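You operate a simulated robot arm through the tools that you are given. There is no shell and no other tool. Be economical: measure what you need, move in short steps, check, and stop when the job is done.

The job below is to be done with a simulated two-armed robot. You get a single attempt, and the scene is never put back.

JOB
Put the pink dot cartridge on top of the silver gland plate on the top of the orange table. Put the blue dot cartridge from the top of the orange table on top of the orange dome. Take the cardboard cover on the top of the black table and put it away on the cover mark on the white cabinet. Any order will do. Set down upright: pink dot cartridge, blue dot cartridge.

The check looks at the end state, three seconds after you hand in, the way a careful person would. Anything else that was tipped, shoved, dropped, spilled or broken makes it a failure. Lids that push on must go on centred and level and be pressed home; caps that screw on are set level and turned clockwise until they are tight.

ROBOT AND FRAMES
Two 7-joint arms with three-finger grippers on one trunk, on a base that drives. Base frame: it is fixed to the floor where the robot stands at the start and does not move with it; the origin is under the middle of the robot, x ahead of it, y to its left, z up; the surface under the hand at the start is at about z = 780. Units: mm, degrees, N and s.
The left shoulder is at the start at [86, 126, 1110], the right one opposite. With the tool pointing down near the work surface each hand reaches from about 380 to 860 mm from the robot's upright axis, wherever it stands, measured 20 degrees to its own side. Places, roughly: COVER mark on the white cabinet (16x38 cm) [940, 12160, 800]; blue dot cartridge [1500, 250, 750]; cardboard cover [250, 9500, 750]. Payload 2.94 kg a hand.
Tool frame (each hand has its own): the origin (TCP) lies between the finger pads and is the grasp point; the fingertips stand 30 mm ahead of it; z points along the fingers, y is the line along which they close. The gripper opens to 128 mm. The gripper's body begins 93 mm behind the TCP.
Orientation is told as [roll, pitch, yaw] about the base's x, y, z axes, in that order, counted from this pose: with the fingers straight down and closing along the base's y, the tool's x points along the base's -x, its y along +y and its z along -z.

CONTROLS
- The arms move only by the tool move_arm. It takes "left_series", "right_series" or both (then of equal length, played together; a hand with none holds still); each is a list of rows, each an object of numbers (a shift or turn left out is 0, a gripper value left out holds the last): "hand": the opening, from 0 (shut) to 1 (fully open); "tx", "ty", "tz": the shift along the tool's x, y, z in mm; "ax", "ay", "az": the turn, a rotation vector about the tool's x, y, z in degrees. In form: [{"hand": .., "tx": .., "ty": .., "tz": .., "ax": .., "ay": .., "az": ..}, ...]. A call has 1 to 12 rows; each row is the pose to reach, as a shift and turn from the pose commanded when the call began, along the tool's axes at that moment. Each row takes 0.2 s and may step no farther than 50 mm and 8.6 degrees from the row before; otherwise, or with a gripper value out of range, the whole call is refused. A pose out of reach is approached as far as the arm can. The call stops where the force on the tool passes 40 N (or 10 N more than at its start, if that is more) or the arm is blocked; 0.2 s more then pass. The fingers move at their own pace and stop on an object; they squeeze with about 35 N. The grip force told is the motor's: it shows also when the fingers shut on nothing. Time passes only in rows, and 0.2 s behind the last, so rows that repeat a pose let the fingers close. It gives the time, the measured TCP pose, the force on the tool (base axes), the opening and the grip force at its end, in the units of the frame above (readings bear some noise), with the torque about the TCP (base axes, N m) and any sound that the robot's microphone picked up.
- Cameras (640 x 400 px; columns grow to the right, rows downward): "scene" is now at [215.1, -7.4, 1264.9]; the picture's right is [-0.06, -1.00, 0.00], its down [-0.64, 0.04, -0.77] and it looks along [0.77, -0.05, -0.64] (base axes); focal length 214 px, centre (320, 200). "left" rides on the left gripper at [69, 15, -120] in its tool frame; the picture's right is [-0.22, 0.98, 0.00], its down [-0.82, -0.18, -0.54] and it looks along [-0.53, -0.12, 0.84] (tool axes); focal length 251 px, centre (320, 200). "right" rides on the right gripper at [69, -15, -120] in its tool frame; the picture's right is [0.22, 0.98, 0.00], its down [-0.82, 0.18, -0.54] and it looks along [-0.53, 0.12, 0.84] (tool axes); focal length 251 px, centre (320, 200). There is no depth. A picture from a camera that has moved, and an enlarged one, comes with that camera's place and axes in the base frame and with its lens.
- capture(camera): a new picture of that camera. No time passes.
- raise_lower(by): slides the trunk up (or, below 0, down) by that many mm; the arms and the scene camera ride with it, the base frame stays. It gives what a move gives, with no picture.
- steer(legs): drives the robot by 1 to 6 legs, each [ahead, left, turn to the left] in mm, mm and degrees, along the robot's own axes; the way and the turn of a leg run together, so that a leg with both is an arc; at most 1500 mm and 180 degrees a leg. The arms and the cameras ride along, it lands a little off, and it stops where it bumps. It gives what a move gives.
- pan_tilt(pan, tilt): turns the head with the scene camera to pan (to the left, within 80 degrees either way) and tilt (down, from -29 to 69), counted from straight ahead of the robot. It gives what a move gives.
- zoom(camera, box): a new picture of the part [left, top, right, bottom] of that camera's present view, enlarged. No time passes.
- finish_job(): hands the job in; it is judged then, once.

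Work in short steps. Places have to be worked out from the pictures, the camera data and where the tool is seen: move nearer, look again, correct. Check each grasp and each placing, and mend what went wrong. You have 165 turns and 130 pictures in all, those below and enlarged ones among them. Open the grippers and draw the arms clear of the work before you hand the job in, unless the task says otherwise; then end with one line.

The tools are called after "Call:" as name(argument=value, ...) on one line, values as JSON. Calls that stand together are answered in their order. move_arm: Moves the arms, as the interface text tells. Its arguments: {"type":"object","properties":{"left_series":{"type":"array"},"right_series":{"type":"array"}},"required":[]} The other tools are called the same way: raise_lower (by) slides the trunk up or down; steer (legs) drives the base; pan_tilt (pan, tilt) turns the head that bears the scene camera; capture (camera) takes a picture; zoom (camera, box) takes an enlarged picture of a part of a camera's view; finish_job () hands the job in.

At the start:

```text
clock: 0.0
left_position: [458.0, 168.4, 1125.2]
left_tool_rot: [0.0, 0.1, 0.1]
left_wrist_force: [1.0, 0.9, -0.2]
left_torque: [-0.03, -0.04, 0.01]
left_finger_gap: 128.0
left_grip_force: 0.0
right_position: [386.4, -147.3, 1146.5]
right_tool_rot: [0.1, 0.0, -0.2]
right_wrist_force: [0.4, -0.1, -0.5]
right_torque: [0.0, -0.01, 0.02]
right_finger_gap: 128.0
right_grip_force: 0.0
trunk travel left (down, up): [-325.0, 222.0]
robot x, y, heading: [-2.5, -0.3, -0.0]
head pan, tilt: [-3.5, 39.5]
```

scene: 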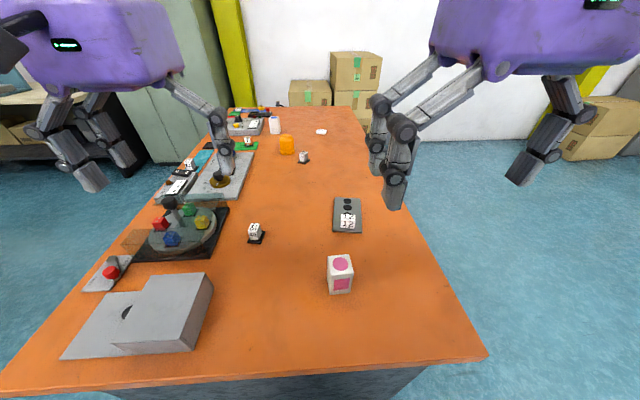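
right: 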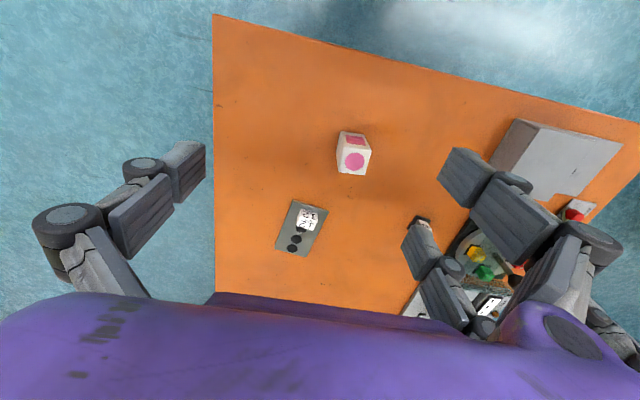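
left: 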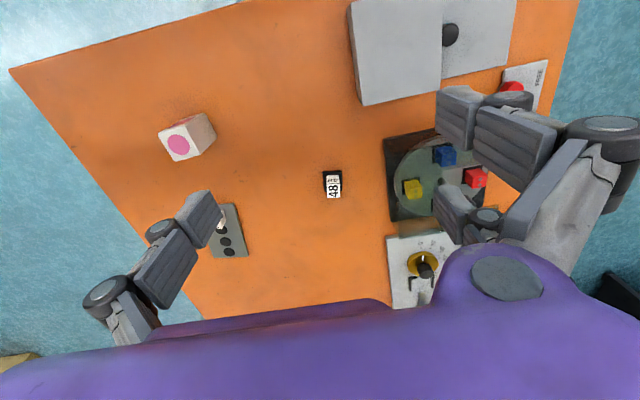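

I start by enlarging the far and near parts of the table to identify the blue dot cartridge, the dome and the gland plate.

Call:
zoom(camera="scene", box=[150, 90, 350, 215])

Call:
zoom(camera="scene", box=[60, 190, 400, 390])

```text
3.20 times, centred on (250, 152) of scene
camera zoom: at [215.1, -7.4, 1264.9], right [-0.06, -1.0, 0.0], down [-0.64, 0.04, -0.77], along [0.77, -0.05, -0.64], focal length 686 px, centre (544, 352)
```

zoom: 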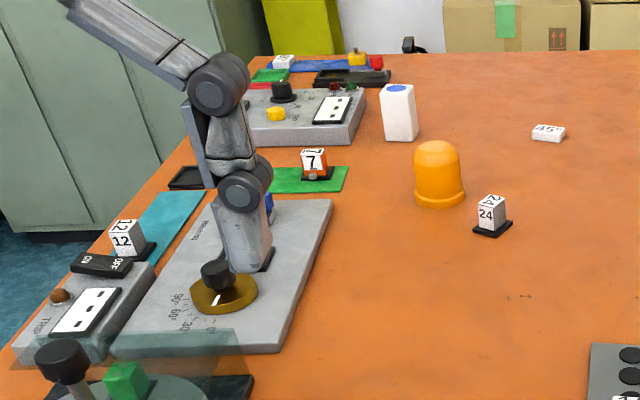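

```text
1.88 times, centred on (230, 290) of scene
camera zoom: at [215.1, -7.4, 1264.9], right [-0.06, -1.0, 0.0], down [-0.64, 0.04, -0.77], along [0.77, -0.05, -0.64], focal length 404 px, centre (489, 31)
```

zoom: 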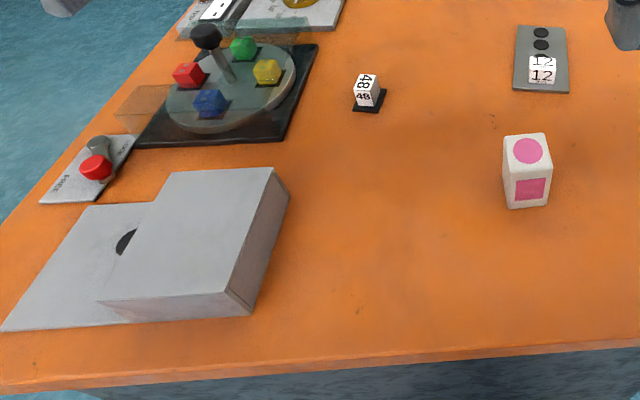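

Candidates for the gland plate: the dark grey plate with holes, and the grey box thing at lower left. I look closer with the hand cameras.

Call:
zoom(camera="right", box=[260, 120, 400, 270])

Call:
zoom(camera="left", box=[320, 0, 580, 200])

```text
2.67 times, centred on (330, 195) of right
camera zoom: at [316.8, -163.5, 1266.0], right [-0.21, 0.98, 0.0], down [0.82, 0.18, 0.54], along [0.53, 0.12, -0.84], focal length 670 px, centre (293, 213)
```

zoom: 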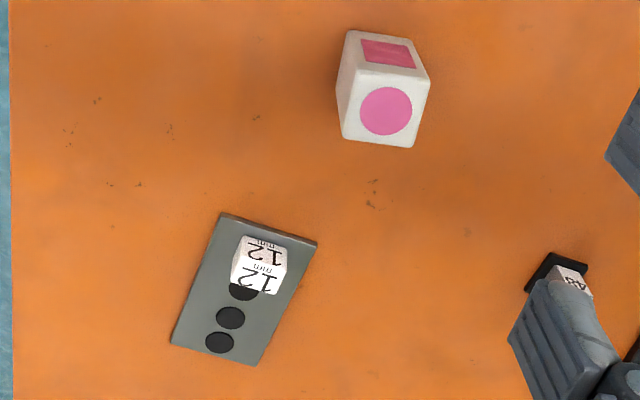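

```text
2.00 times, centred on (450, 100) of left
camera zoom: at [389.0, 181.9, 1245.7], right [0.21, 0.98, 0.0], down [0.82, -0.18, 0.54], along [0.53, -0.12, -0.84], focal length 503 px, centre (60, 400)
```

zoom: 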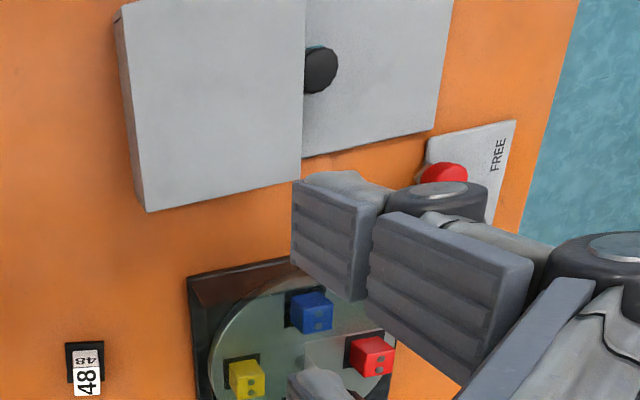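

I zoom deep on both candidates and the blue cartridge.

Call:
zoom(camera="scene", box=[315, 185, 379, 245])

Call:
zoom(camera="scene", box=[60, 240, 220, 360])

Call:
zoom(camera="scene", box=[220, 100, 340, 175])

```text
6.67 times, centred on (347, 215) of scene
camera zoom: at [215.1, -7.4, 1264.9], right [-0.06, -1.0, 0.0], down [-0.64, 0.04, -0.77], along [0.77, -0.05, -0.64], focal length 1430 px, centre (140, 100)
```

zoom: 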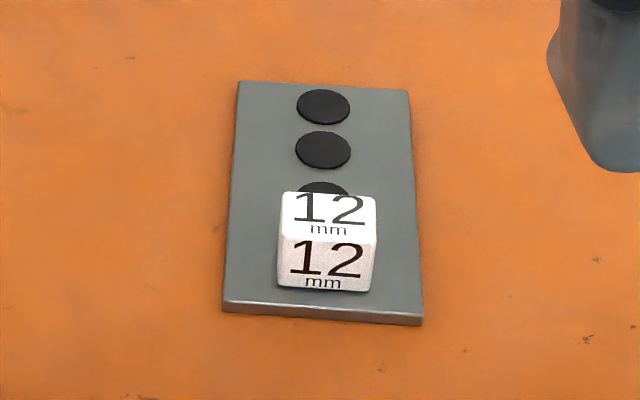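

```text
3.33 times, centred on (140, 300) of scene
camera zoom: at [215.1, -7.4, 1264.9], right [-0.06, -1.0, 0.0], down [-0.64, 0.04, -0.77], along [0.77, -0.05, -0.64], focal length 715 px, centre (920, -133)
```

zoom: 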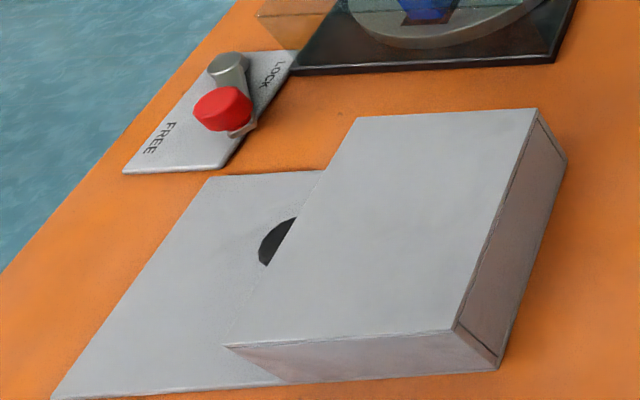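

```text
5.33 times, centred on (280, 138) of scene
camera zoom: at [215.1, -7.4, 1264.9], right [-0.06, -1.0, 0.0], down [-0.64, 0.04, -0.77], along [0.77, -0.05, -0.64], focal length 1144 px, centre (533, 533)
```

zoom: 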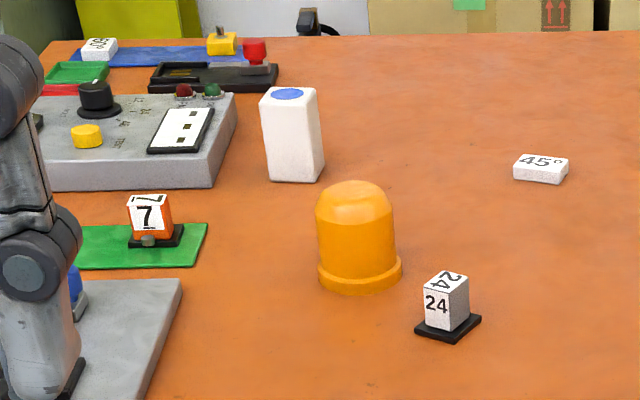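

The dark silver plate with the three gland holes (12 mm block standing on it) is the gland plate. The pink cartridge top triangulates to about (480,-66,863). I bring the right hand above it for a closer view.

Call:
move_arm(right_series=[{"tx": -16, "ty": 13, "tz": 31}, {"tx": -32, "ty": 26, "tz": 62}, {"tx": -48, "ty": 40, "tz": 93}, {"tx": -64, "ty": 54, "tz": 124}, {"tx": -80, "ty": 67, "tz": 155}, {"tx": -94, "ty": 81, "tz": 166}])

Call:
capture(camera="right")

Call:
capture(camera="scene")

```text
clock: 1.4
left_position: [459.8, 167.8, 1125.3]
left_tool_rot: [0.0, 0.0, 0.1]
left_wrist_force: [-0.8, -0.9, 0.0]
left_torque: [0.04, 0.02, -0.01]
left_finger_gap: 128.0
left_grip_force: 0.1
right_position: [481.9, -66.2, 979.7]
right_tool_rot: [0.1, -0.1, 0.0]
right_wrist_force: [-0.4, 0.2, 0.1]
right_torque: [-0.03, 0.0, -0.01]
right_finger_gap: 127.6
right_grip_force: 0.1
trunk travel left (down, up): [-325.0, 222.0]
robot x, y, heading: [-0.2, -2.1, 0.0]
head pan, tilt: [-3.5, 39.5]
```

```text
119 pictures are left
camera right: at [412.3, -81.5, 1099.9], right [-0.21, 0.98, 0.0], down [0.82, 0.18, 0.54], along [0.53, 0.12, -0.84], focal length 251 px, centre (320, 200)
```

right: 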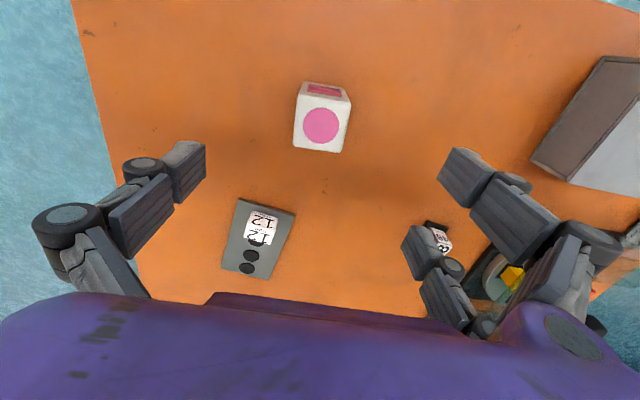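

```text
118 pictures are left
camera scene: at [215.5, -6.9, 1264.9], right [-0.06, -1.0, 0.0], down [-0.64, 0.04, -0.77], along [0.77, -0.05, -0.64], focal length 214 px, centre (320, 200)
```

scene: 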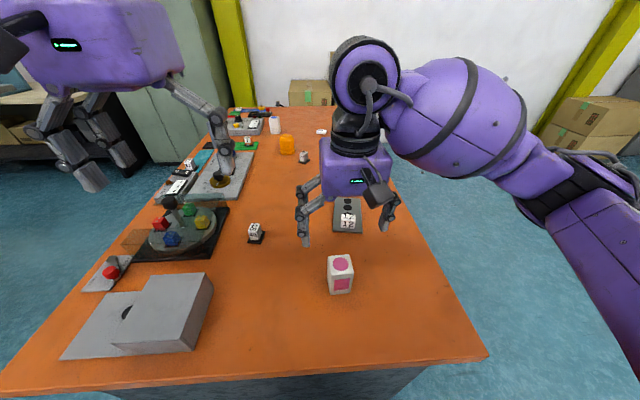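

The top of the pink cartridge checks out at (480,-65,863). I zoom in for its yaw.

Call:
zoom(camera="right", box=[272, 70, 368, 160])

Call:
zoom(camera="right", box=[205, 190, 315, 290])

```text
4.44 times, centred on (320, 115) of right
camera zoom: at [412.3, -81.5, 1099.9], right [-0.21, 0.98, 0.0], down [0.82, 0.18, 0.54], along [0.53, 0.12, -0.84], focal length 1118 px, centre (320, 578)
```

zoom: 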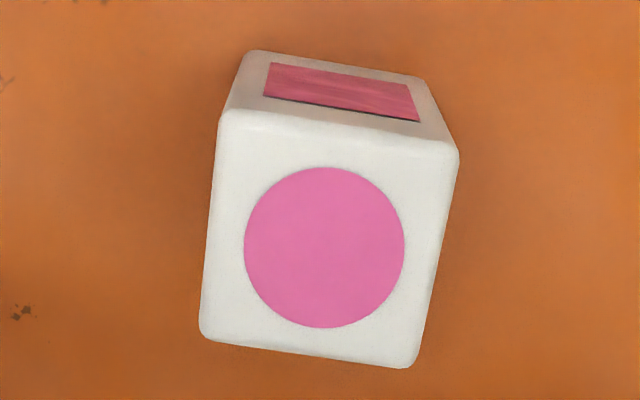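

```text
4.00 times, centred on (260, 240) of right
camera zoom: at [412.3, -81.5, 1099.9], right [-0.21, 0.98, 0.0], down [0.82, 0.18, 0.54], along [0.53, 0.12, -0.84], focal length 1006 px, centre (560, 40)
```

zoom: 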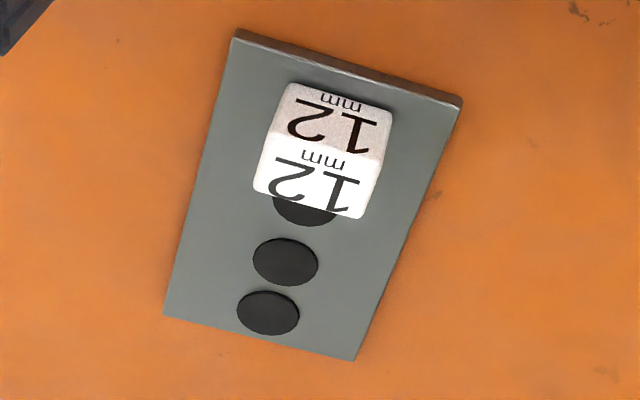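

Corners put the cartridge at (481,-65), 48 mm square, about 4° yaw, table z≈777. I descend to z≈835 with that yaw and close.

Call:
move_arm(right_series=[{"tx": 0, "ty": 1, "tz": 36, "az": -4}, {"tx": 1, "ty": 1, "tz": 75, "az": -4}, {"tx": 1, "ty": 1, "tz": 112, "az": -4}, {"tx": 1, "ty": 1, "tz": 144, "az": -4}, {"tx": 1, "ty": 1, "tz": 144, "az": -4, "hand": 0.2}, {"tx": 1, "ty": 1, "tz": 144, "az": -4, "hand": 0.0}, {"tx": 1, "ty": 1, "tz": 144, "az": -4, "hand": 0.0}, {"tx": 1, "ty": 1, "tz": 144, "az": -4, "hand": 0.0}, {"tx": 1, "ty": 1, "tz": 144, "az": -4, "hand": 0.0}])

Call:
zoom(camera="scene", box=[260, 180, 420, 300])

```text
clock: 3.4
left_position: [458.4, 167.6, 1125.3]
left_tool_rot: [0.0, 0.0, 0.1]
left_wrist_force: [-0.2, -0.4, -0.2]
left_torque: [-0.02, 0.0, 0.02]
left_finger_gap: 128.0
left_grip_force: 0.1
right_position: [479.6, -65.9, 838.4]
right_tool_rot: [0.1, -0.1, 3.9]
right_wrist_force: [0.4, 0.2, 0.3]
right_torque: [-0.01, 0.02, 0.02]
right_finger_gap: 49.5
right_grip_force: 34.7
trunk travel left (down, up): [-325.0, 222.0]
robot x, y, heading: [-0.4, -2.0, -0.1]
head pan, tilt: [-3.5, 39.5]
```

```text
3.33 times, centred on (340, 240) of scene
camera zoom: at [215.2, -7.5, 1264.9], right [-0.06, -1.0, 0.0], down [-0.64, 0.04, -0.77], along [0.77, -0.05, -0.64], focal length 715 px, centre (253, 67)
```

zoom: 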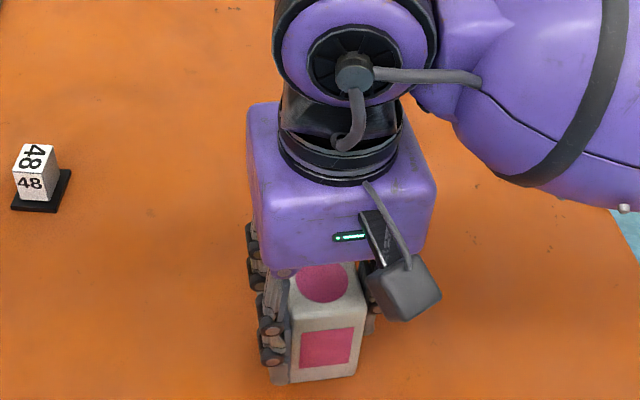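

Grip is good (49.5 mm, 35 N). I lift 100 mm, carry to above gland hole 2 at about (748,-128) and turn to the plate's yaw, then look.

Call:
move_arm(right_series=[{"tz": -45}, {"tz": -90}, {"tx": -40, "ty": -12, "tz": -105}, {"tx": -84, "ty": -26, "tz": -105}, {"tx": -129, "ty": -40, "tz": -105, "az": 6}, {"tx": -174, "ty": -54, "tz": -105, "az": 12.7}, {"tx": -219, "ty": -68, "tz": -105, "az": 12.7}, {"tx": -263, "ty": -80.6, "tz": -105, "az": 12.7}, {"tx": -263, "ty": -80.6, "tz": -105, "az": 12.7}])

Call:
capture(camera="right")

Call:
capture(camera="scene")

Call:
capture(camera="left")

```text
clock: 5.4
left_position: [457.2, 167.0, 1126.0]
left_tool_rot: [0.0, 0.0, 0.2]
left_wrist_force: [-0.4, -0.1, 0.3]
left_torque: [0.01, -0.04, 0.02]
left_finger_gap: 127.7
left_grip_force: 0.2
right_position: [747.6, -127.7, 941.5]
right_tool_rot: [0.1, -0.2, -8.7]
right_wrist_force: [-0.4, 0.2, -2.0]
right_torque: [0.0, 0.02, 0.03]
right_finger_gap: 49.2
right_grip_force: 35.1
trunk travel left (down, up): [-325.0, 222.0]
robot x, y, heading: [-0.7, -2.5, -0.0]
head pan, tilt: [-3.5, 39.5]
```

```text
114 pictures are left
camera right: at [677.0, -132.9, 1060.4], right [-0.06, 1.0, 0.0], down [0.84, 0.05, 0.54], along [0.54, 0.04, -0.84], focal length 251 px, centre (320, 200)
```

right: 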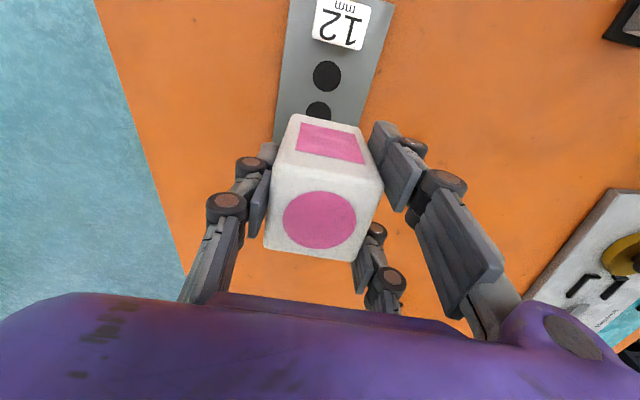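

```text
113 pictures are left
camera scene: at [214.7, -7.9, 1265.0], right [-0.06, -1.0, 0.0], down [-0.64, 0.04, -0.77], along [0.77, -0.05, -0.64], focal length 214 px, centre (320, 200)
```

scene: 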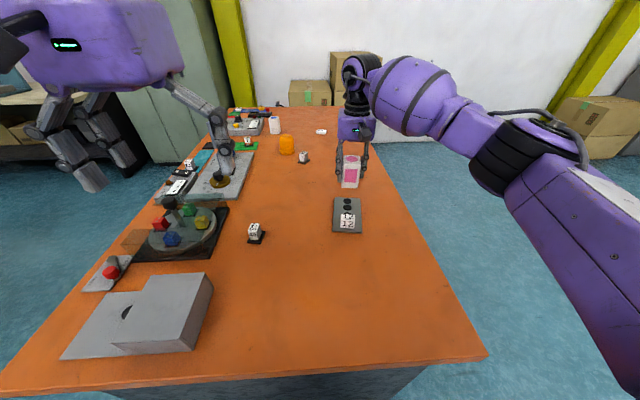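

```text
112 pictures are left
camera left: at [388.6, 181.5, 1245.9], right [0.21, 0.98, 0.0], down [0.82, -0.18, 0.54], along [0.53, -0.12, -0.84], focal length 251 px, centre (320, 200)
```

left: 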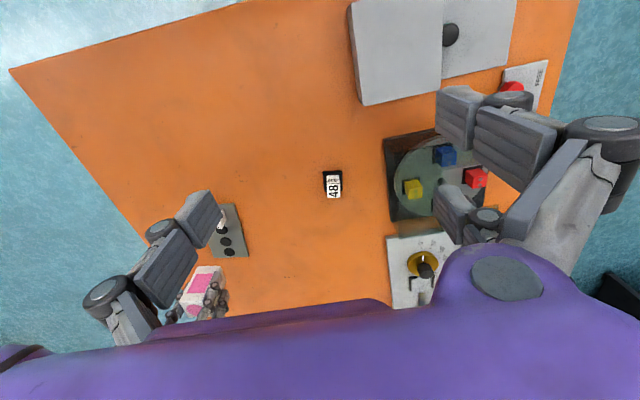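

Geometry agrees (disc 1 re-measured at (708,-122)). I lower to just above the plate.

Call:
move_arm(right_series=[{"tz": 40}, {"tz": 75}, {"tz": 86}, {"tz": 89}, {"tz": 90}, {"tz": 90}])

Call:
zoom(camera="scene", box=[310, 150, 400, 240])

```text
clock: 6.8
left_position: [458.7, 168.8, 1125.5]
left_tool_rot: [0.0, 0.0, 0.1]
left_wrist_force: [-0.4, -0.2, -0.5]
left_torque: [-0.01, 0.0, 0.02]
left_finger_gap: 128.1
left_grip_force: 0.1
right_position: [747.2, -128.5, 852.7]
right_tool_rot: [0.1, -0.1, -8.8]
right_wrist_force: [-0.3, -0.1, -2.0]
right_torque: [-0.03, 0.01, 0.0]
right_finger_gap: 49.3
right_grip_force: 34.6
trunk travel left (down, up): [-325.0, 222.0]
robot x, y, heading: [1.5, -0.4, 0.0]
head pan, tilt: [-3.5, 39.5]
```

```text
4.44 times, centred on (355, 195) of scene
camera zoom: at [215.3, -7.5, 1264.9], right [-0.06, -1.0, 0.0], down [-0.64, 0.04, -0.77], along [0.77, -0.05, -0.64], focal length 953 px, centre (164, 222)
```

zoom: 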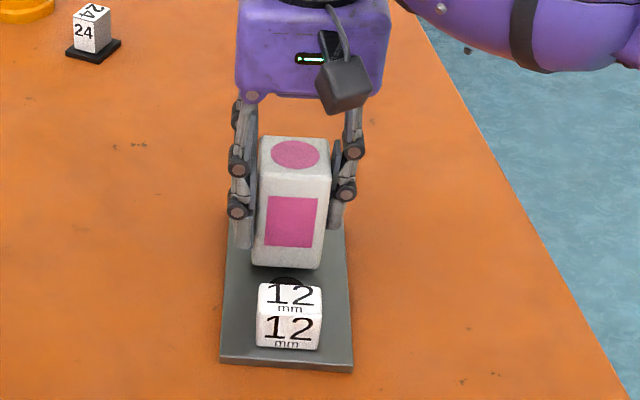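

Nicely centred and still off the plate. I creep down in 1 mm rows until contact shows.

Call:
move_arm(right_series=[{"tz": 1}, {"tz": 2}, {"tz": 3}, {"tz": 4}, {"tz": 4}])

```text
clock: 8.0
left_position: [458.3, 167.4, 1125.1]
left_tool_rot: [0.0, 0.0, 0.1]
left_wrist_force: [-0.3, 0.4, 0.4]
left_torque: [0.0, 0.0, 0.01]
left_finger_gap: 128.5
left_grip_force: 0.1
right_position: [747.3, -127.4, 848.3]
right_tool_rot: [0.1, -0.1, -8.8]
right_wrist_force: [0.4, -0.6, -2.1]
right_torque: [-0.01, 0.02, -0.01]
right_finger_gap: 49.2
right_grip_force: 35.1
trunk travel left (down, up): [-325.0, 222.0]
robot x, y, heading: [1.1, 3.3, 0.1]
head pan, tilt: [-3.5, 39.5]
```

No contact yet; continuing down.

Call:
move_arm(right_series=[{"tz": 1}, {"tz": 2}, {"tz": 3}, {"tz": 4}, {"tz": 4}])

```text
clock: 9.2
left_position: [457.9, 167.6, 1127.1]
left_tool_rot: [0.1, -0.1, 0.1]
left_wrist_force: [-0.2, 0.2, 0.9]
left_torque: [0.01, 0.0, -0.01]
left_finger_gap: 128.0
left_grip_force: 0.1
right_position: [747.4, -127.3, 845.7]
right_tool_rot: [0.1, -0.2, -8.7]
right_wrist_force: [-0.9, 0.0, 3.4]
right_torque: [-0.19, 0.05, -0.05]
right_finger_gap: 49.5
right_grip_force: 35.1
trunk travel left (down, up): [-325.0, 222.0]
robot x, y, heading: [1.6, 0.1, 0.4]
head pan, tilt: [-3.5, 39.5]
```

Contact (force +3.4 N). One mm more, then open and retreat straight up.

Call:
move_arm(right_series=[{"tz": 0.7}, {"tz": 0.7, "hand": 0.55}, {"tz": 0.7, "hand": 0.8}, {"tz": 0.7, "hand": 0.8}, {"tz": -40}, {"tz": -85}, {"tz": -130}, {"tx": 40, "tz": -150}, {"tx": 85, "tz": -165}, {"tx": 130, "tz": -175}])

Call:
zoom(camera="scene", box=[310, 150, 400, 240])

Call:
capture(camera="right")

```text
clock: 11.4
left_position: [456.2, 167.0, 1125.7]
left_tool_rot: [0.1, -0.1, 0.1]
left_wrist_force: [0.6, -0.4, -0.9]
left_torque: [0.01, -0.04, -0.05]
left_finger_gap: 128.0
left_grip_force: 0.0
right_position: [618.9, -108.4, 1019.6]
right_tool_rot: [0.1, -0.1, -8.8]
right_wrist_force: [0.5, 0.1, 0.1]
right_torque: [0.02, 0.0, -0.05]
right_finger_gap: 102.3
right_grip_force: 0.0
trunk travel left (down, up): [-325.0, 222.0]
robot x, y, heading: [1.0, -2.2, -0.2]
head pan, tilt: [-3.5, 39.5]
```

```text
4.44 times, centred on (355, 195) of scene
camera zoom: at [214.1, -7.6, 1265.1], right [-0.06, -1.0, 0.0], down [-0.63, 0.04, -0.77], along [0.77, -0.05, -0.64], focal length 953 px, centre (164, 222)
```

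zoom: 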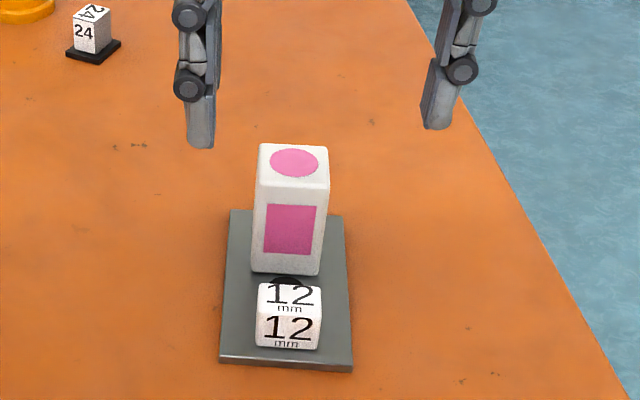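

```text
109 pictures are left
camera right: at [547.2, -113.1, 1138.3], right [-0.06, 1.0, 0.0], down [0.84, 0.05, 0.54], along [0.54, 0.04, -0.84], focal length 251 px, centre (320, 200)
```

right: 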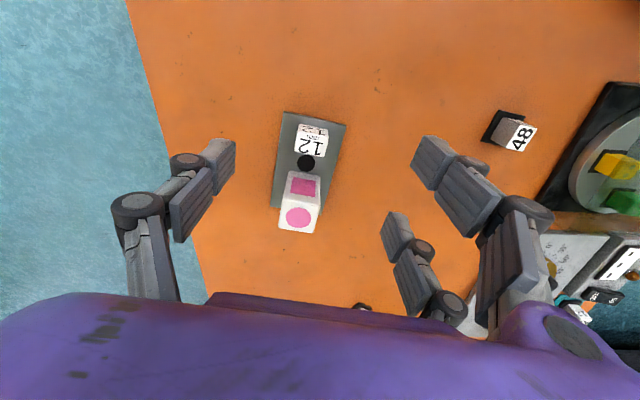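

Pink is upright on the plate. Next I pull the right hand back to its start area, and survey the left side for a way to reach the blue cartridge from the table's left edge.

Call:
move_arm(right_series=[{"tx": 45, "tz": -20}, {"tx": 90, "tz": -40}, {"tx": 135, "tz": -60}, {"tx": 180, "tz": -85}, {"tx": 225, "tz": -110, "ty": -30}])

Call:
pan_tilt(pan=70, tilt=25)

Call:
capture(camera="scene")

Call:
pan_tilt(pan=30, tilt=25)

Call:
capture(camera="scene")

```text
refused: row 4 steps farther than a row can; nothing moved
```

```text
clock: 12.8
left_position: [458.8, 167.7, 1126.2]
left_tool_rot: [0.1, 0.0, 0.1]
left_wrist_force: [-0.2, -0.6, -0.4]
left_torque: [0.01, 0.0, -0.02]
left_finger_gap: 128.0
left_grip_force: 0.2
right_position: [619.8, -107.3, 1019.3]
right_tool_rot: [0.0, -0.1, -8.8]
right_wrist_force: [0.2, 0.1, -0.3]
right_torque: [0.0, 0.02, -0.01]
right_finger_gap: 102.2
right_grip_force: 0.1
trunk travel left (down, up): [-325.0, 222.0]
robot x, y, heading: [-1.9, 1.6, 0.1]
head pan, tilt: [70.0, 25.0]
```

```text
108 pictures are left
camera scene: at [161.5, 84.2, 1287.6], right [0.94, -0.34, 0.0], down [-0.14, -0.4, -0.91], along [0.31, 0.85, -0.42], focal length 214 px, centre (320, 200)
```

scene: 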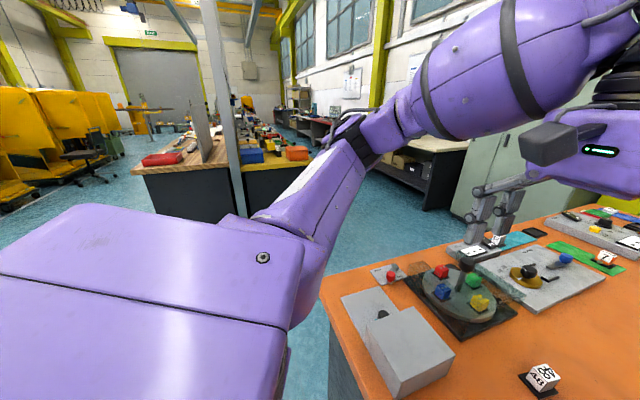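

```text
clock: 13.9
left_position: [457.7, 167.8, 1125.2]
left_tool_rot: [0.0, 0.0, 0.0]
left_wrist_force: [0.1, 0.6, 0.7]
left_torque: [0.02, 0.0, -0.01]
left_finger_gap: 128.2
left_grip_force: 0.2
right_position: [620.0, -108.5, 1018.5]
right_tool_rot: [0.1, -0.1, -8.8]
right_wrist_force: [0.0, 0.5, 0.9]
right_torque: [0.02, 0.01, -0.04]
right_finger_gap: 102.5
right_grip_force: 0.1
trunk travel left (down, up): [-325.0, 222.0]
robot x, y, heading: [-1.1, 1.9, 0.0]
head pan, tilt: [30.0, 25.0]
```

```text
107 pictures are left
camera scene: at [209.7, 43.8, 1287.6], right [0.5, -0.87, 0.0], down [-0.37, -0.21, -0.91], along [0.78, 0.45, -0.42], focal length 214 px, centre (320, 200)
```

scene: 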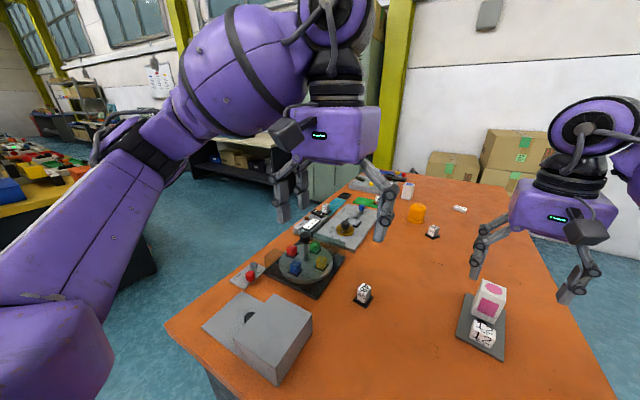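

The left aisle is wide and free. I retract the right hand (with legal steps), then strafe left, go ahead and turn to face the table from its left side.

Call:
move_arm(right_series=[{"tx": 40, "tz": -20}, {"tx": 80, "tz": -40}, {"tx": 120, "tz": -60}, {"tx": 160, "tz": -80}, {"tx": 200, "tz": -100}, {"tx": 225, "tz": -120, "ty": -25, "az": -8}])

Call:
steer(legs=[[-50, 1300, 0], [1180, 0, 0], [0, 0, -90]])

Call:
pan_tilt(pan=0, tilt=35)

Call:
capture(camera="scene")

```text
clock: 15.3
left_position: [458.5, 166.8, 1126.4]
left_tool_rot: [0.1, -0.2, 0.2]
left_wrist_force: [0.3, -0.1, 0.0]
left_torque: [0.02, -0.07, 0.03]
left_finger_gap: 128.0
left_grip_force: 0.0
right_position: [388.9, -99.2, 1139.8]
right_tool_rot: [0.1, -0.2, -0.6]
right_wrist_force: [0.0, -0.3, 0.6]
right_torque: [0.01, -0.06, -0.02]
right_finger_gap: 102.5
right_grip_force: 0.0
trunk travel left (down, up): [-325.0, 222.0]
robot x, y, heading: [0.0, -3.0, -0.1]
head pan, tilt: [30.0, 25.0]
```

```text
clock: 36.2
left_position: [1284.9, 836.1, 1125.9]
left_tool_rot: [0.0, -0.1, -90.1]
left_wrist_force: [0.7, 0.2, 0.8]
left_torque: [0.02, -0.04, 0.0]
left_finger_gap: 128.0
left_grip_force: 0.1
right_position: [1019.2, 904.5, 1138.6]
right_tool_rot: [0.1, -0.1, -90.9]
right_wrist_force: [-0.6, -1.4, 0.1]
right_torque: [-0.05, 0.01, -0.01]
right_finger_gap: 102.5
right_grip_force: 0.1
trunk travel left (down, up): [-325.0, 222.0]
robot x, y, heading: [1117.0, 1294.9, -90.2]
head pan, tilt: [30.0, 25.0]
```

```text
clock: 37.2
left_position: [1284.8, 837.3, 1125.6]
left_tool_rot: [0.1, 0.0, -90.1]
left_wrist_force: [0.0, 0.3, -0.4]
left_torque: [0.0, 0.02, -0.01]
left_finger_gap: 127.9
left_grip_force: 0.1
right_position: [1018.7, 903.1, 1139.2]
right_tool_rot: [0.1, -0.1, -90.8]
right_wrist_force: [0.6, 0.1, 0.3]
right_torque: [-0.01, -0.02, 0.0]
right_finger_gap: 102.5
right_grip_force: 0.0
trunk travel left (down, up): [-325.0, 222.0]
robot x, y, heading: [1115.2, 1298.0, -90.2]
head pan, tilt: [0.0, 35.0]
```

```text
106 pictures are left
camera scene: at [1117.7, 1075.1, 1271.8], right [-1.0, 0.0, 0.0], down [0.0, 0.57, -0.82], along [0.0, -0.82, -0.57], focal length 214 px, centre (320, 200)
```

scene: 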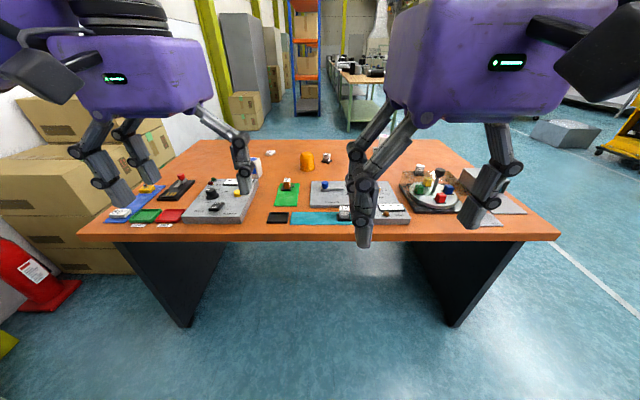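

The table edge is at y≈577 as computed. I zoom at the dome and blue cartridge from here.

Call:
zoom(camera="scene", box=[180, 130, 360, 230])

```text
3.56 times, centred on (270, 180) of scene
camera zoom: at [1117.7, 1075.1, 1271.8], right [-1.0, 0.0, 0.0], down [0.0, 0.57, -0.82], along [0.0, -0.82, -0.57], focal length 763 px, centre (498, 271)
```

zoom: 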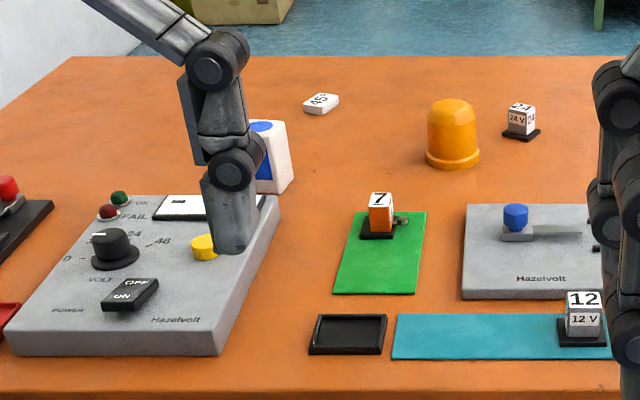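

Dome centre ≈(1181,72), top z≈868; blue cartridge ≈(1410,170). I drive up to the table edge.

Call:
steer(legs=[[380, -20, 0]])

Call:
steer(legs=[[38, 0, 0]])

```text
clock: 39.6
left_position: [1263.2, 454.2, 1127.0]
left_tool_rot: [-0.1, -0.1, -90.1]
left_wrist_force: [-0.5, 0.2, 0.2]
left_torque: [-0.01, -0.02, 0.0]
left_finger_gap: 128.1
left_grip_force: 0.1
right_position: [997.3, 522.0, 1139.8]
right_tool_rot: [0.2, -0.2, -90.9]
right_wrist_force: [0.1, 0.0, 0.0]
right_torque: [0.03, 0.0, -0.03]
right_finger_gap: 102.4
right_grip_force: 0.0
trunk travel left (down, up): [-325.0, 222.0]
robot x, y, heading: [1096.7, 909.4, -90.4]
head pan, tilt: [0.0, 35.0]
```

```text
clock: 40.5
left_position: [1262.4, 418.0, 1126.3]
left_tool_rot: [0.0, -0.1, -90.2]
left_wrist_force: [-0.4, 0.7, -1.2]
left_torque: [0.04, -0.03, -0.01]
left_finger_gap: 128.1
left_grip_force: 0.1
right_position: [997.2, 485.1, 1141.3]
right_tool_rot: [0.1, -0.2, -90.9]
right_wrist_force: [-0.1, -0.3, -0.4]
right_torque: [0.03, -0.04, 0.0]
right_finger_gap: 102.6
right_grip_force: 0.2
trunk travel left (down, up): [-325.0, 222.0]
robot x, y, heading: [1095.1, 878.3, -90.2]
head pan, tilt: [0.0, 35.0]
```

No bump. I bring the left hand nearer to the blue cartridge to measure it.

Call:
move_arm(left_series=[{"tx": -28, "ty": 23, "tz": 16}, {"tx": -56, "ty": 46, "tz": 32}, {"tx": -84, "ty": 69, "tz": 48}, {"tx": -112, "ty": 92, "tz": 64}, {"tx": -140, "ty": 115, "tz": 80}, {"tx": -168, "ty": 138, "tz": 96}])

Call:
capture(camera="left")

Call:
capture(camera="scene")

```text
clock: 41.9
left_position: [1400.7, 246.9, 1028.2]
left_tool_rot: [-0.1, -0.1, -90.1]
left_wrist_force: [-0.4, -0.4, 0.4]
left_torque: [0.04, 0.0, -0.02]
left_finger_gap: 127.9
left_grip_force: 0.0
right_position: [998.4, 484.3, 1139.9]
right_tool_rot: [0.1, -0.1, -90.9]
right_wrist_force: [-0.8, 0.1, 1.0]
right_torque: [0.02, 0.02, 0.03]
right_finger_gap: 102.2
right_grip_force: 0.0
trunk travel left (down, up): [-325.0, 222.0]
robot x, y, heading: [1097.6, 875.3, -90.2]
head pan, tilt: [0.0, 35.0]
```

```text
104 pictures are left
camera left: at [1416.9, 315.3, 1149.0], right [0.98, -0.22, 0.0], down [-0.18, -0.82, 0.54], along [-0.12, -0.53, -0.84], focal length 251 px, centre (320, 200)
```

left: 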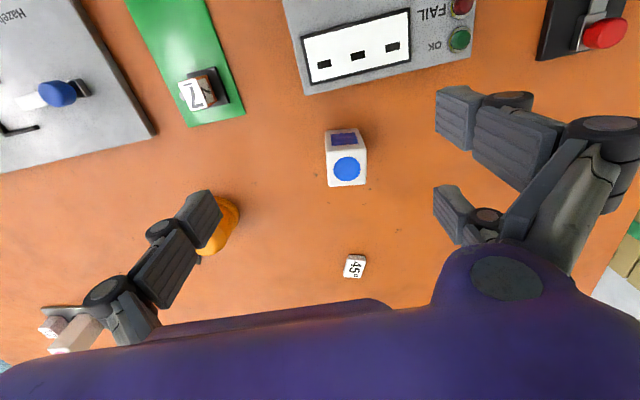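

```text
103 pictures are left
camera scene: at [1096.6, 654.8, 1271.7], right [-1.0, 0.0, 0.0], down [0.0, 0.57, -0.82], along [0.0, -0.82, -0.57], focal length 214 px, centre (320, 200)
```

scene: 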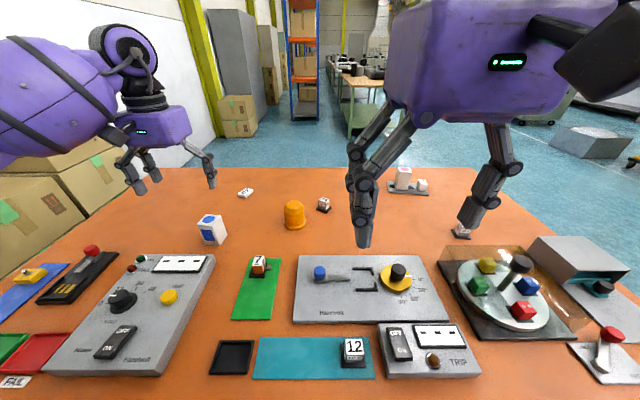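

Clear view. I zoom both cameras on the blue cartridge and on the dome.

Call:
zoom(camera="left", box=[300, 115, 396, 195])

Call:
zoom(camera="scene", box=[180, 180, 340, 280])

```text
5.00 times, centred on (348, 155) of left
camera zoom: at [1416.9, 315.3, 1149.0], right [0.98, -0.22, 0.0], down [-0.18, -0.82, 0.54], along [-0.12, -0.53, -0.84], focal length 1257 px, centre (180, 425)
```

zoom: 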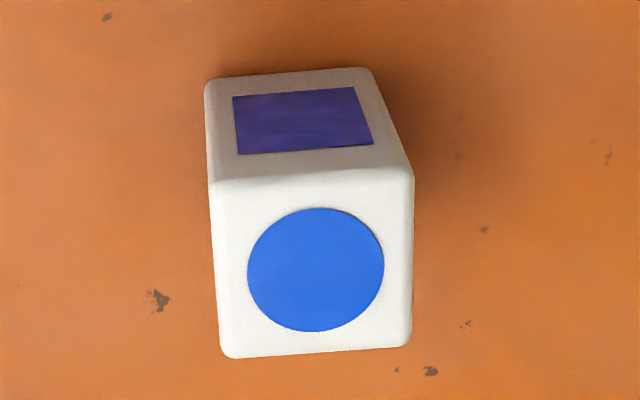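

```text
4.00 times, centred on (260, 230) of scene
camera zoom: at [1096.6, 654.8, 1271.7], right [-1.0, 0.0, 0.0], down [0.0, 0.57, -0.82], along [0.0, -0.82, -0.57], focal length 858 px, centre (560, 80)
```

zoom: 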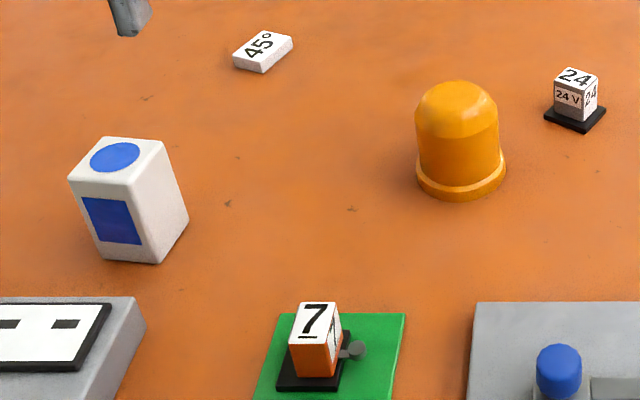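

Blue cartridge: centre (1419,176.5), top z 871, yaw −9°, 48 mm. I align the hand above it, then descend to z≈835.

Call:
move_arm(left_series=[{"tx": -35, "ty": 9, "tz": 20, "az": 5}, {"tx": -70.4, "ty": 18, "tz": 40, "az": 9}, {"tx": -70.4, "ty": 18, "tz": 80, "az": 9}, {"tx": -70.4, "ty": 18, "tz": 110, "az": 9}, {"tx": -70.4, "ty": 18, "tz": 110, "az": 9}])

Call:
capture(camera="left")

```text
clock: 43.1
left_position: [1419.5, 178.0, 920.7]
left_tool_rot: [0.0, -0.1, -99.2]
left_wrist_force: [0.1, -0.1, -0.9]
left_torque: [-0.01, 0.01, 0.01]
left_finger_gap: 128.0
left_grip_force: 0.0
right_position: [997.6, 484.3, 1139.9]
right_tool_rot: [0.1, -0.1, -90.9]
right_wrist_force: [1.0, 0.8, -0.1]
right_torque: [0.03, 0.01, 0.02]
right_finger_gap: 102.4
right_grip_force: 0.1
trunk travel left (down, up): [-325.0, 222.0]
robot x, y, heading: [1095.4, 872.2, -90.1]
head pan, tilt: [0.0, 35.0]
```

```text
100 pictures are left
camera left: at [1444.7, 243.0, 1040.3], right [0.93, -0.37, 0.0], down [-0.31, -0.78, 0.54], along [-0.2, -0.5, -0.84], focal length 251 px, centre (320, 200)
```

left: 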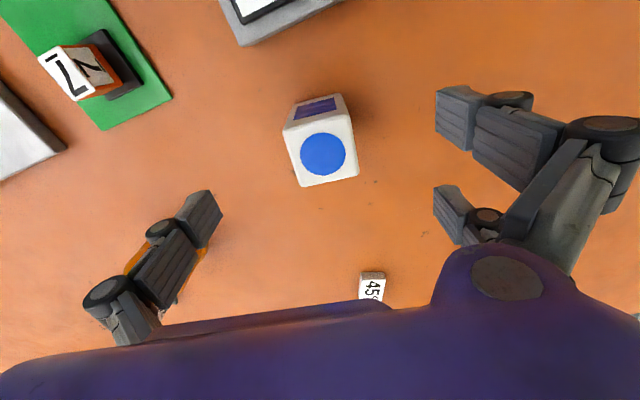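

Still centred ((1420,178) by this view). Descend 85 mm and close.

Call:
move_arm(left_series=[{"tz": 45}, {"tz": 85}, {"tz": 85}, {"tz": 85, "hand": 0.2}, {"tz": 85, "hand": 0}, {"tz": 85, "hand": 0}, {"tz": 85, "hand": 0}, {"tz": 85, "hand": 0}])

Call:
zoom(camera="scene", box=[140, 150, 340, 275])

```text
clock: 44.9
left_position: [1418.8, 179.2, 835.5]
left_tool_rot: [-0.1, -0.1, -99.2]
left_wrist_force: [0.0, -0.4, 0.5]
left_torque: [-0.03, -0.05, -0.02]
left_finger_gap: 49.1
left_grip_force: 34.9
right_position: [996.5, 485.5, 1139.8]
right_tool_rot: [0.1, -0.1, -90.9]
right_wrist_force: [0.0, 0.1, -0.1]
right_torque: [-0.04, 0.01, -0.01]
right_finger_gap: 102.5
right_grip_force: 0.0
trunk travel left (down, up): [-325.0, 222.0]
robot x, y, heading: [1097.8, 875.4, -90.3]
head pan, tilt: [0.0, 35.0]
```

```text
3.20 times, centred on (240, 212) of scene
camera zoom: at [1096.2, 655.6, 1271.8], right [-1.0, 0.0, 0.0], down [0.0, 0.57, -0.82], along [0.0, -0.82, -0.57], focal length 686 px, centre (576, 160)
```

zoom: 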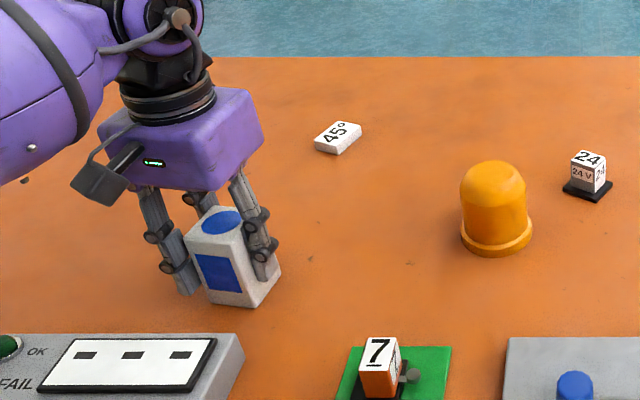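

Gripped (49 mm). Before moving I measure the dome exactly, using the right hand's camera and the scene camera.

Call:
capture(camera="right")

Call:
zoom(camera="scene", box=[270, 190, 318, 240])

```text
98 pictures are left
camera right: at [983.2, 553.4, 1258.5], right [0.98, 0.2, 0.0], down [0.17, -0.82, 0.54], along [0.11, -0.53, -0.84], focal length 251 px, centre (320, 200)
```

right: 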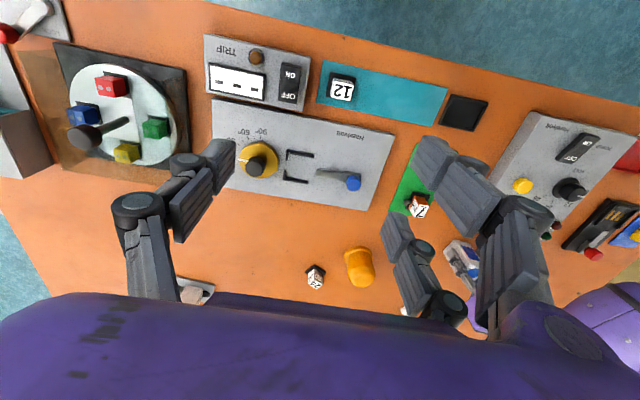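

```text
8.00 times, centred on (294, 215) of scene
camera zoom: at [1096.2, 655.6, 1271.8], right [-1.0, 0.0, 0.0], down [0.0, 0.57, -0.82], along [0.0, -0.82, -0.57], focal length 1716 px, centre (528, 80)
```

zoom: 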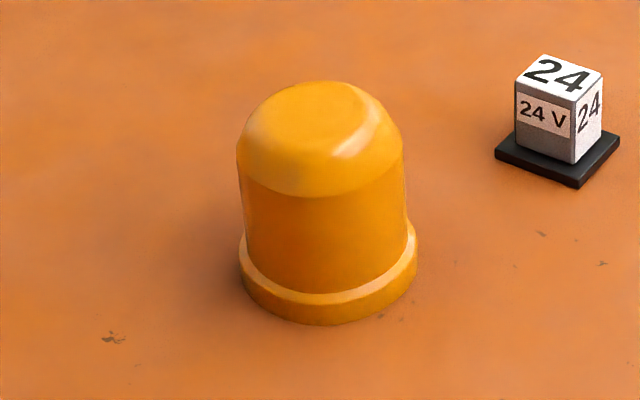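

Call:
zoom(camera="right", box=[330, 230, 394, 300])

```text
5.71 times, centred on (362, 265) of right
camera zoom: at [983.2, 553.4, 1258.5], right [0.98, 0.2, 0.0], down [0.17, -0.82, 0.54], along [0.11, -0.53, -0.84], focal length 1437 px, centre (80, -171)
```

zoom: 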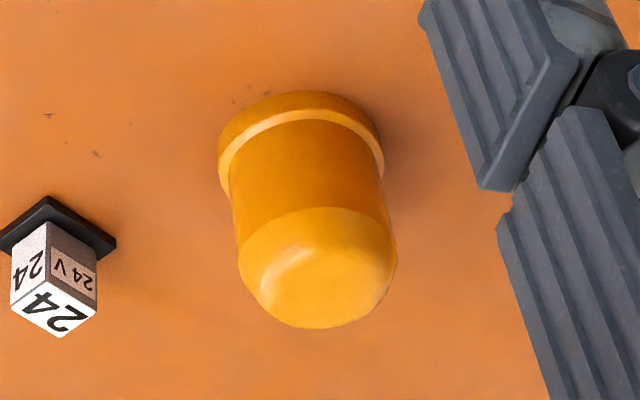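

Dome: flat top about 44 mm across at z≈859, centre ≈(1183,90). I lift and carry the cartridge to hover ~35 mm above it, then compare in both views.

Call:
move_arm(left_series=[{"tz": -40}, {"tz": -80}, {"tz": -120}, {"tx": -20.8, "ty": -36.5, "tz": -120}, {"tx": -41.6, "ty": -73, "tz": -120}, {"tx": -62.4, "ty": -109.5, "tz": -120}, {"tx": -83.2, "ty": -146, "tz": -120}, {"tx": -104, "ty": -182.5, "tz": -120}, {"tx": -124.6, "ty": -218.8, "tz": -120}, {"tx": -124.6, "ty": -218.8, "tz": -120}])

Call:
zoom(camera="scene", box=[240, 130, 368, 250])

Call:
zoom(camera="right", box=[290, 210, 430, 300])

Call:
capture(camera="left")

```text
clock: 47.1
left_position: [1184.2, 88.7, 953.8]
left_tool_rot: [-0.1, -0.1, -99.2]
left_wrist_force: [-0.2, -0.5, -1.9]
left_torque: [0.01, 0.05, -0.01]
left_finger_gap: 49.4
left_grip_force: 34.6
right_position: [998.4, 484.4, 1139.3]
right_tool_rot: [0.1, -0.1, -90.9]
right_wrist_force: [0.1, -0.1, -0.5]
right_torque: [0.0, 0.02, 0.0]
right_finger_gap: 102.3
right_grip_force: 0.1
trunk travel left (down, up): [-325.0, 222.0]
robot x, y, heading: [1097.0, 878.3, -90.3]
head pan, tilt: [0.0, 35.0]
```

```text
3.33 times, centred on (304, 190) of scene
camera zoom: at [1097.6, 655.7, 1271.8], right [-1.0, 0.0, 0.0], down [0.0, 0.57, -0.82], along [0.0, -0.82, -0.57], focal length 715 px, centre (373, 233)
```

zoom: 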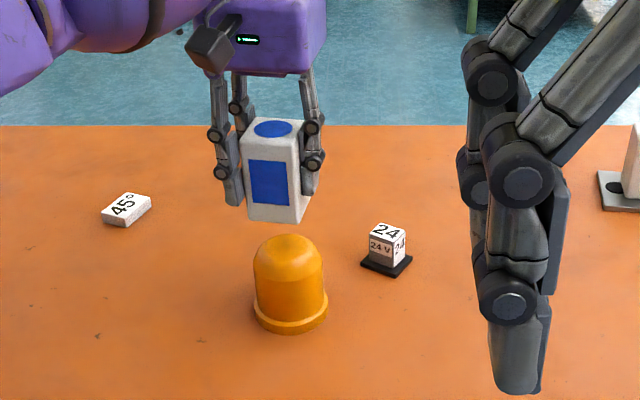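

```text
4.44 times, centred on (360, 255) of right
camera zoom: at [984.6, 553.4, 1258.6], right [0.98, 0.2, 0.0], down [0.17, -0.82, 0.54], along [0.11, -0.53, -0.84], focal length 1118 px, centre (142, -44)
```

zoom: 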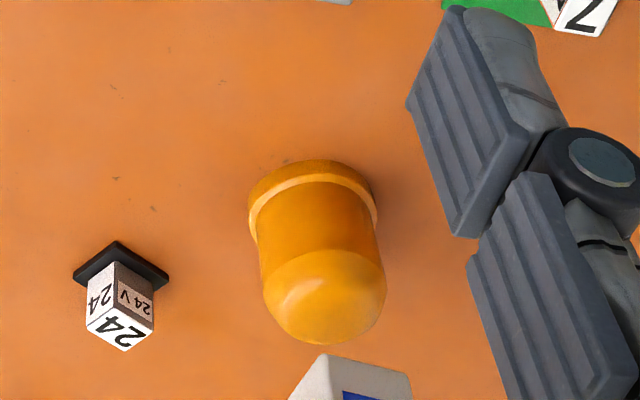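

```text
93 pictures are left
camera left: at [1210.2, 154.8, 1074.6], right [0.93, -0.37, 0.0], down [-0.31, -0.78, 0.54], along [-0.2, -0.5, -0.84], focal length 251 px, centre (320, 200)
```

left: 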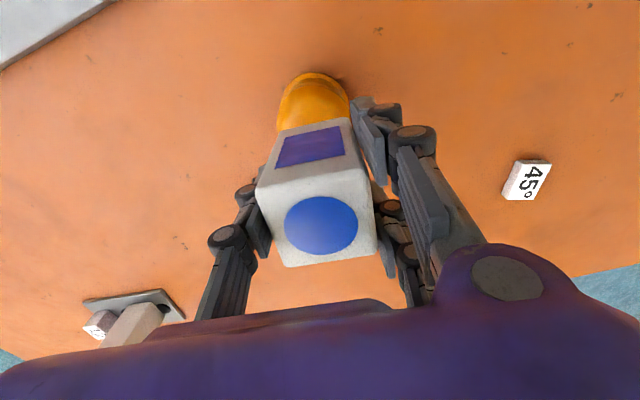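

The views agree within a few mm: I shift −4 in x, +3 in y and lower 28 mm, then check again.

Call:
move_arm(left_series=[{"tx": 2.3, "ty": -4.4}, {"tx": 2.3, "ty": -4.4, "tz": 14}, {"tx": 2.3, "ty": -4.4, "tz": 24}, {"tx": 2.3, "ty": -4.4, "tz": 28}, {"tx": 2.3, "ty": -4.4, "tz": 28}])

Call:
zoom(camera="scene", box=[260, 150, 330, 250])

```text
clock: 48.3
left_position: [1178.4, 91.9, 928.1]
left_tool_rot: [0.0, 0.0, -99.0]
left_wrist_force: [0.1, -0.3, -1.4]
left_torque: [-0.02, 0.01, 0.02]
left_finger_gap: 49.4
left_grip_force: 34.6
right_position: [997.8, 483.1, 1139.1]
right_tool_rot: [0.1, -0.1, -90.9]
right_wrist_force: [0.6, -0.4, 1.0]
right_torque: [0.0, 0.04, -0.02]
right_finger_gap: 102.2
right_grip_force: 0.0
trunk travel left (down, up): [-325.0, 222.0]
robot x, y, heading: [1097.2, 874.1, -90.3]
head pan, tilt: [0.0, 35.0]
```

```text
4.00 times, centred on (295, 200) of scene
camera zoom: at [1096.2, 655.4, 1271.8], right [-1.0, 0.0, 0.0], down [0.0, 0.57, -0.82], along [0.0, -0.82, -0.57], focal length 858 px, centre (420, 200)
```

zoom: 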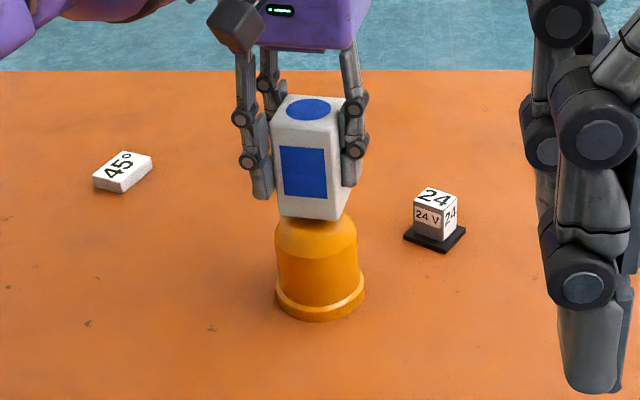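

Well centred. I creep down until contact.

Call:
move_arm(left_series=[{"tz": 2}, {"tz": 3.5}, {"tz": 5}, {"tz": 6}, {"tz": 7}, {"tz": 7}])

```text
clock: 49.7
left_position: [1178.4, 92.7, 919.1]
left_tool_rot: [0.1, 0.0, -99.1]
left_wrist_force: [0.5, 0.4, -1.9]
left_torque: [0.01, -0.01, -0.02]
left_finger_gap: 49.2
left_grip_force: 35.1
right_position: [997.5, 484.2, 1139.4]
right_tool_rot: [0.1, -0.1, -90.9]
right_wrist_force: [0.1, -0.6, -0.2]
right_torque: [-0.01, -0.01, -0.03]
right_finger_gap: 102.4
right_grip_force: 0.0
trunk travel left (down, up): [-325.0, 222.0]
robot x, y, heading: [1099.8, 876.7, -90.3]
head pan, tilt: [0.0, 35.0]
```

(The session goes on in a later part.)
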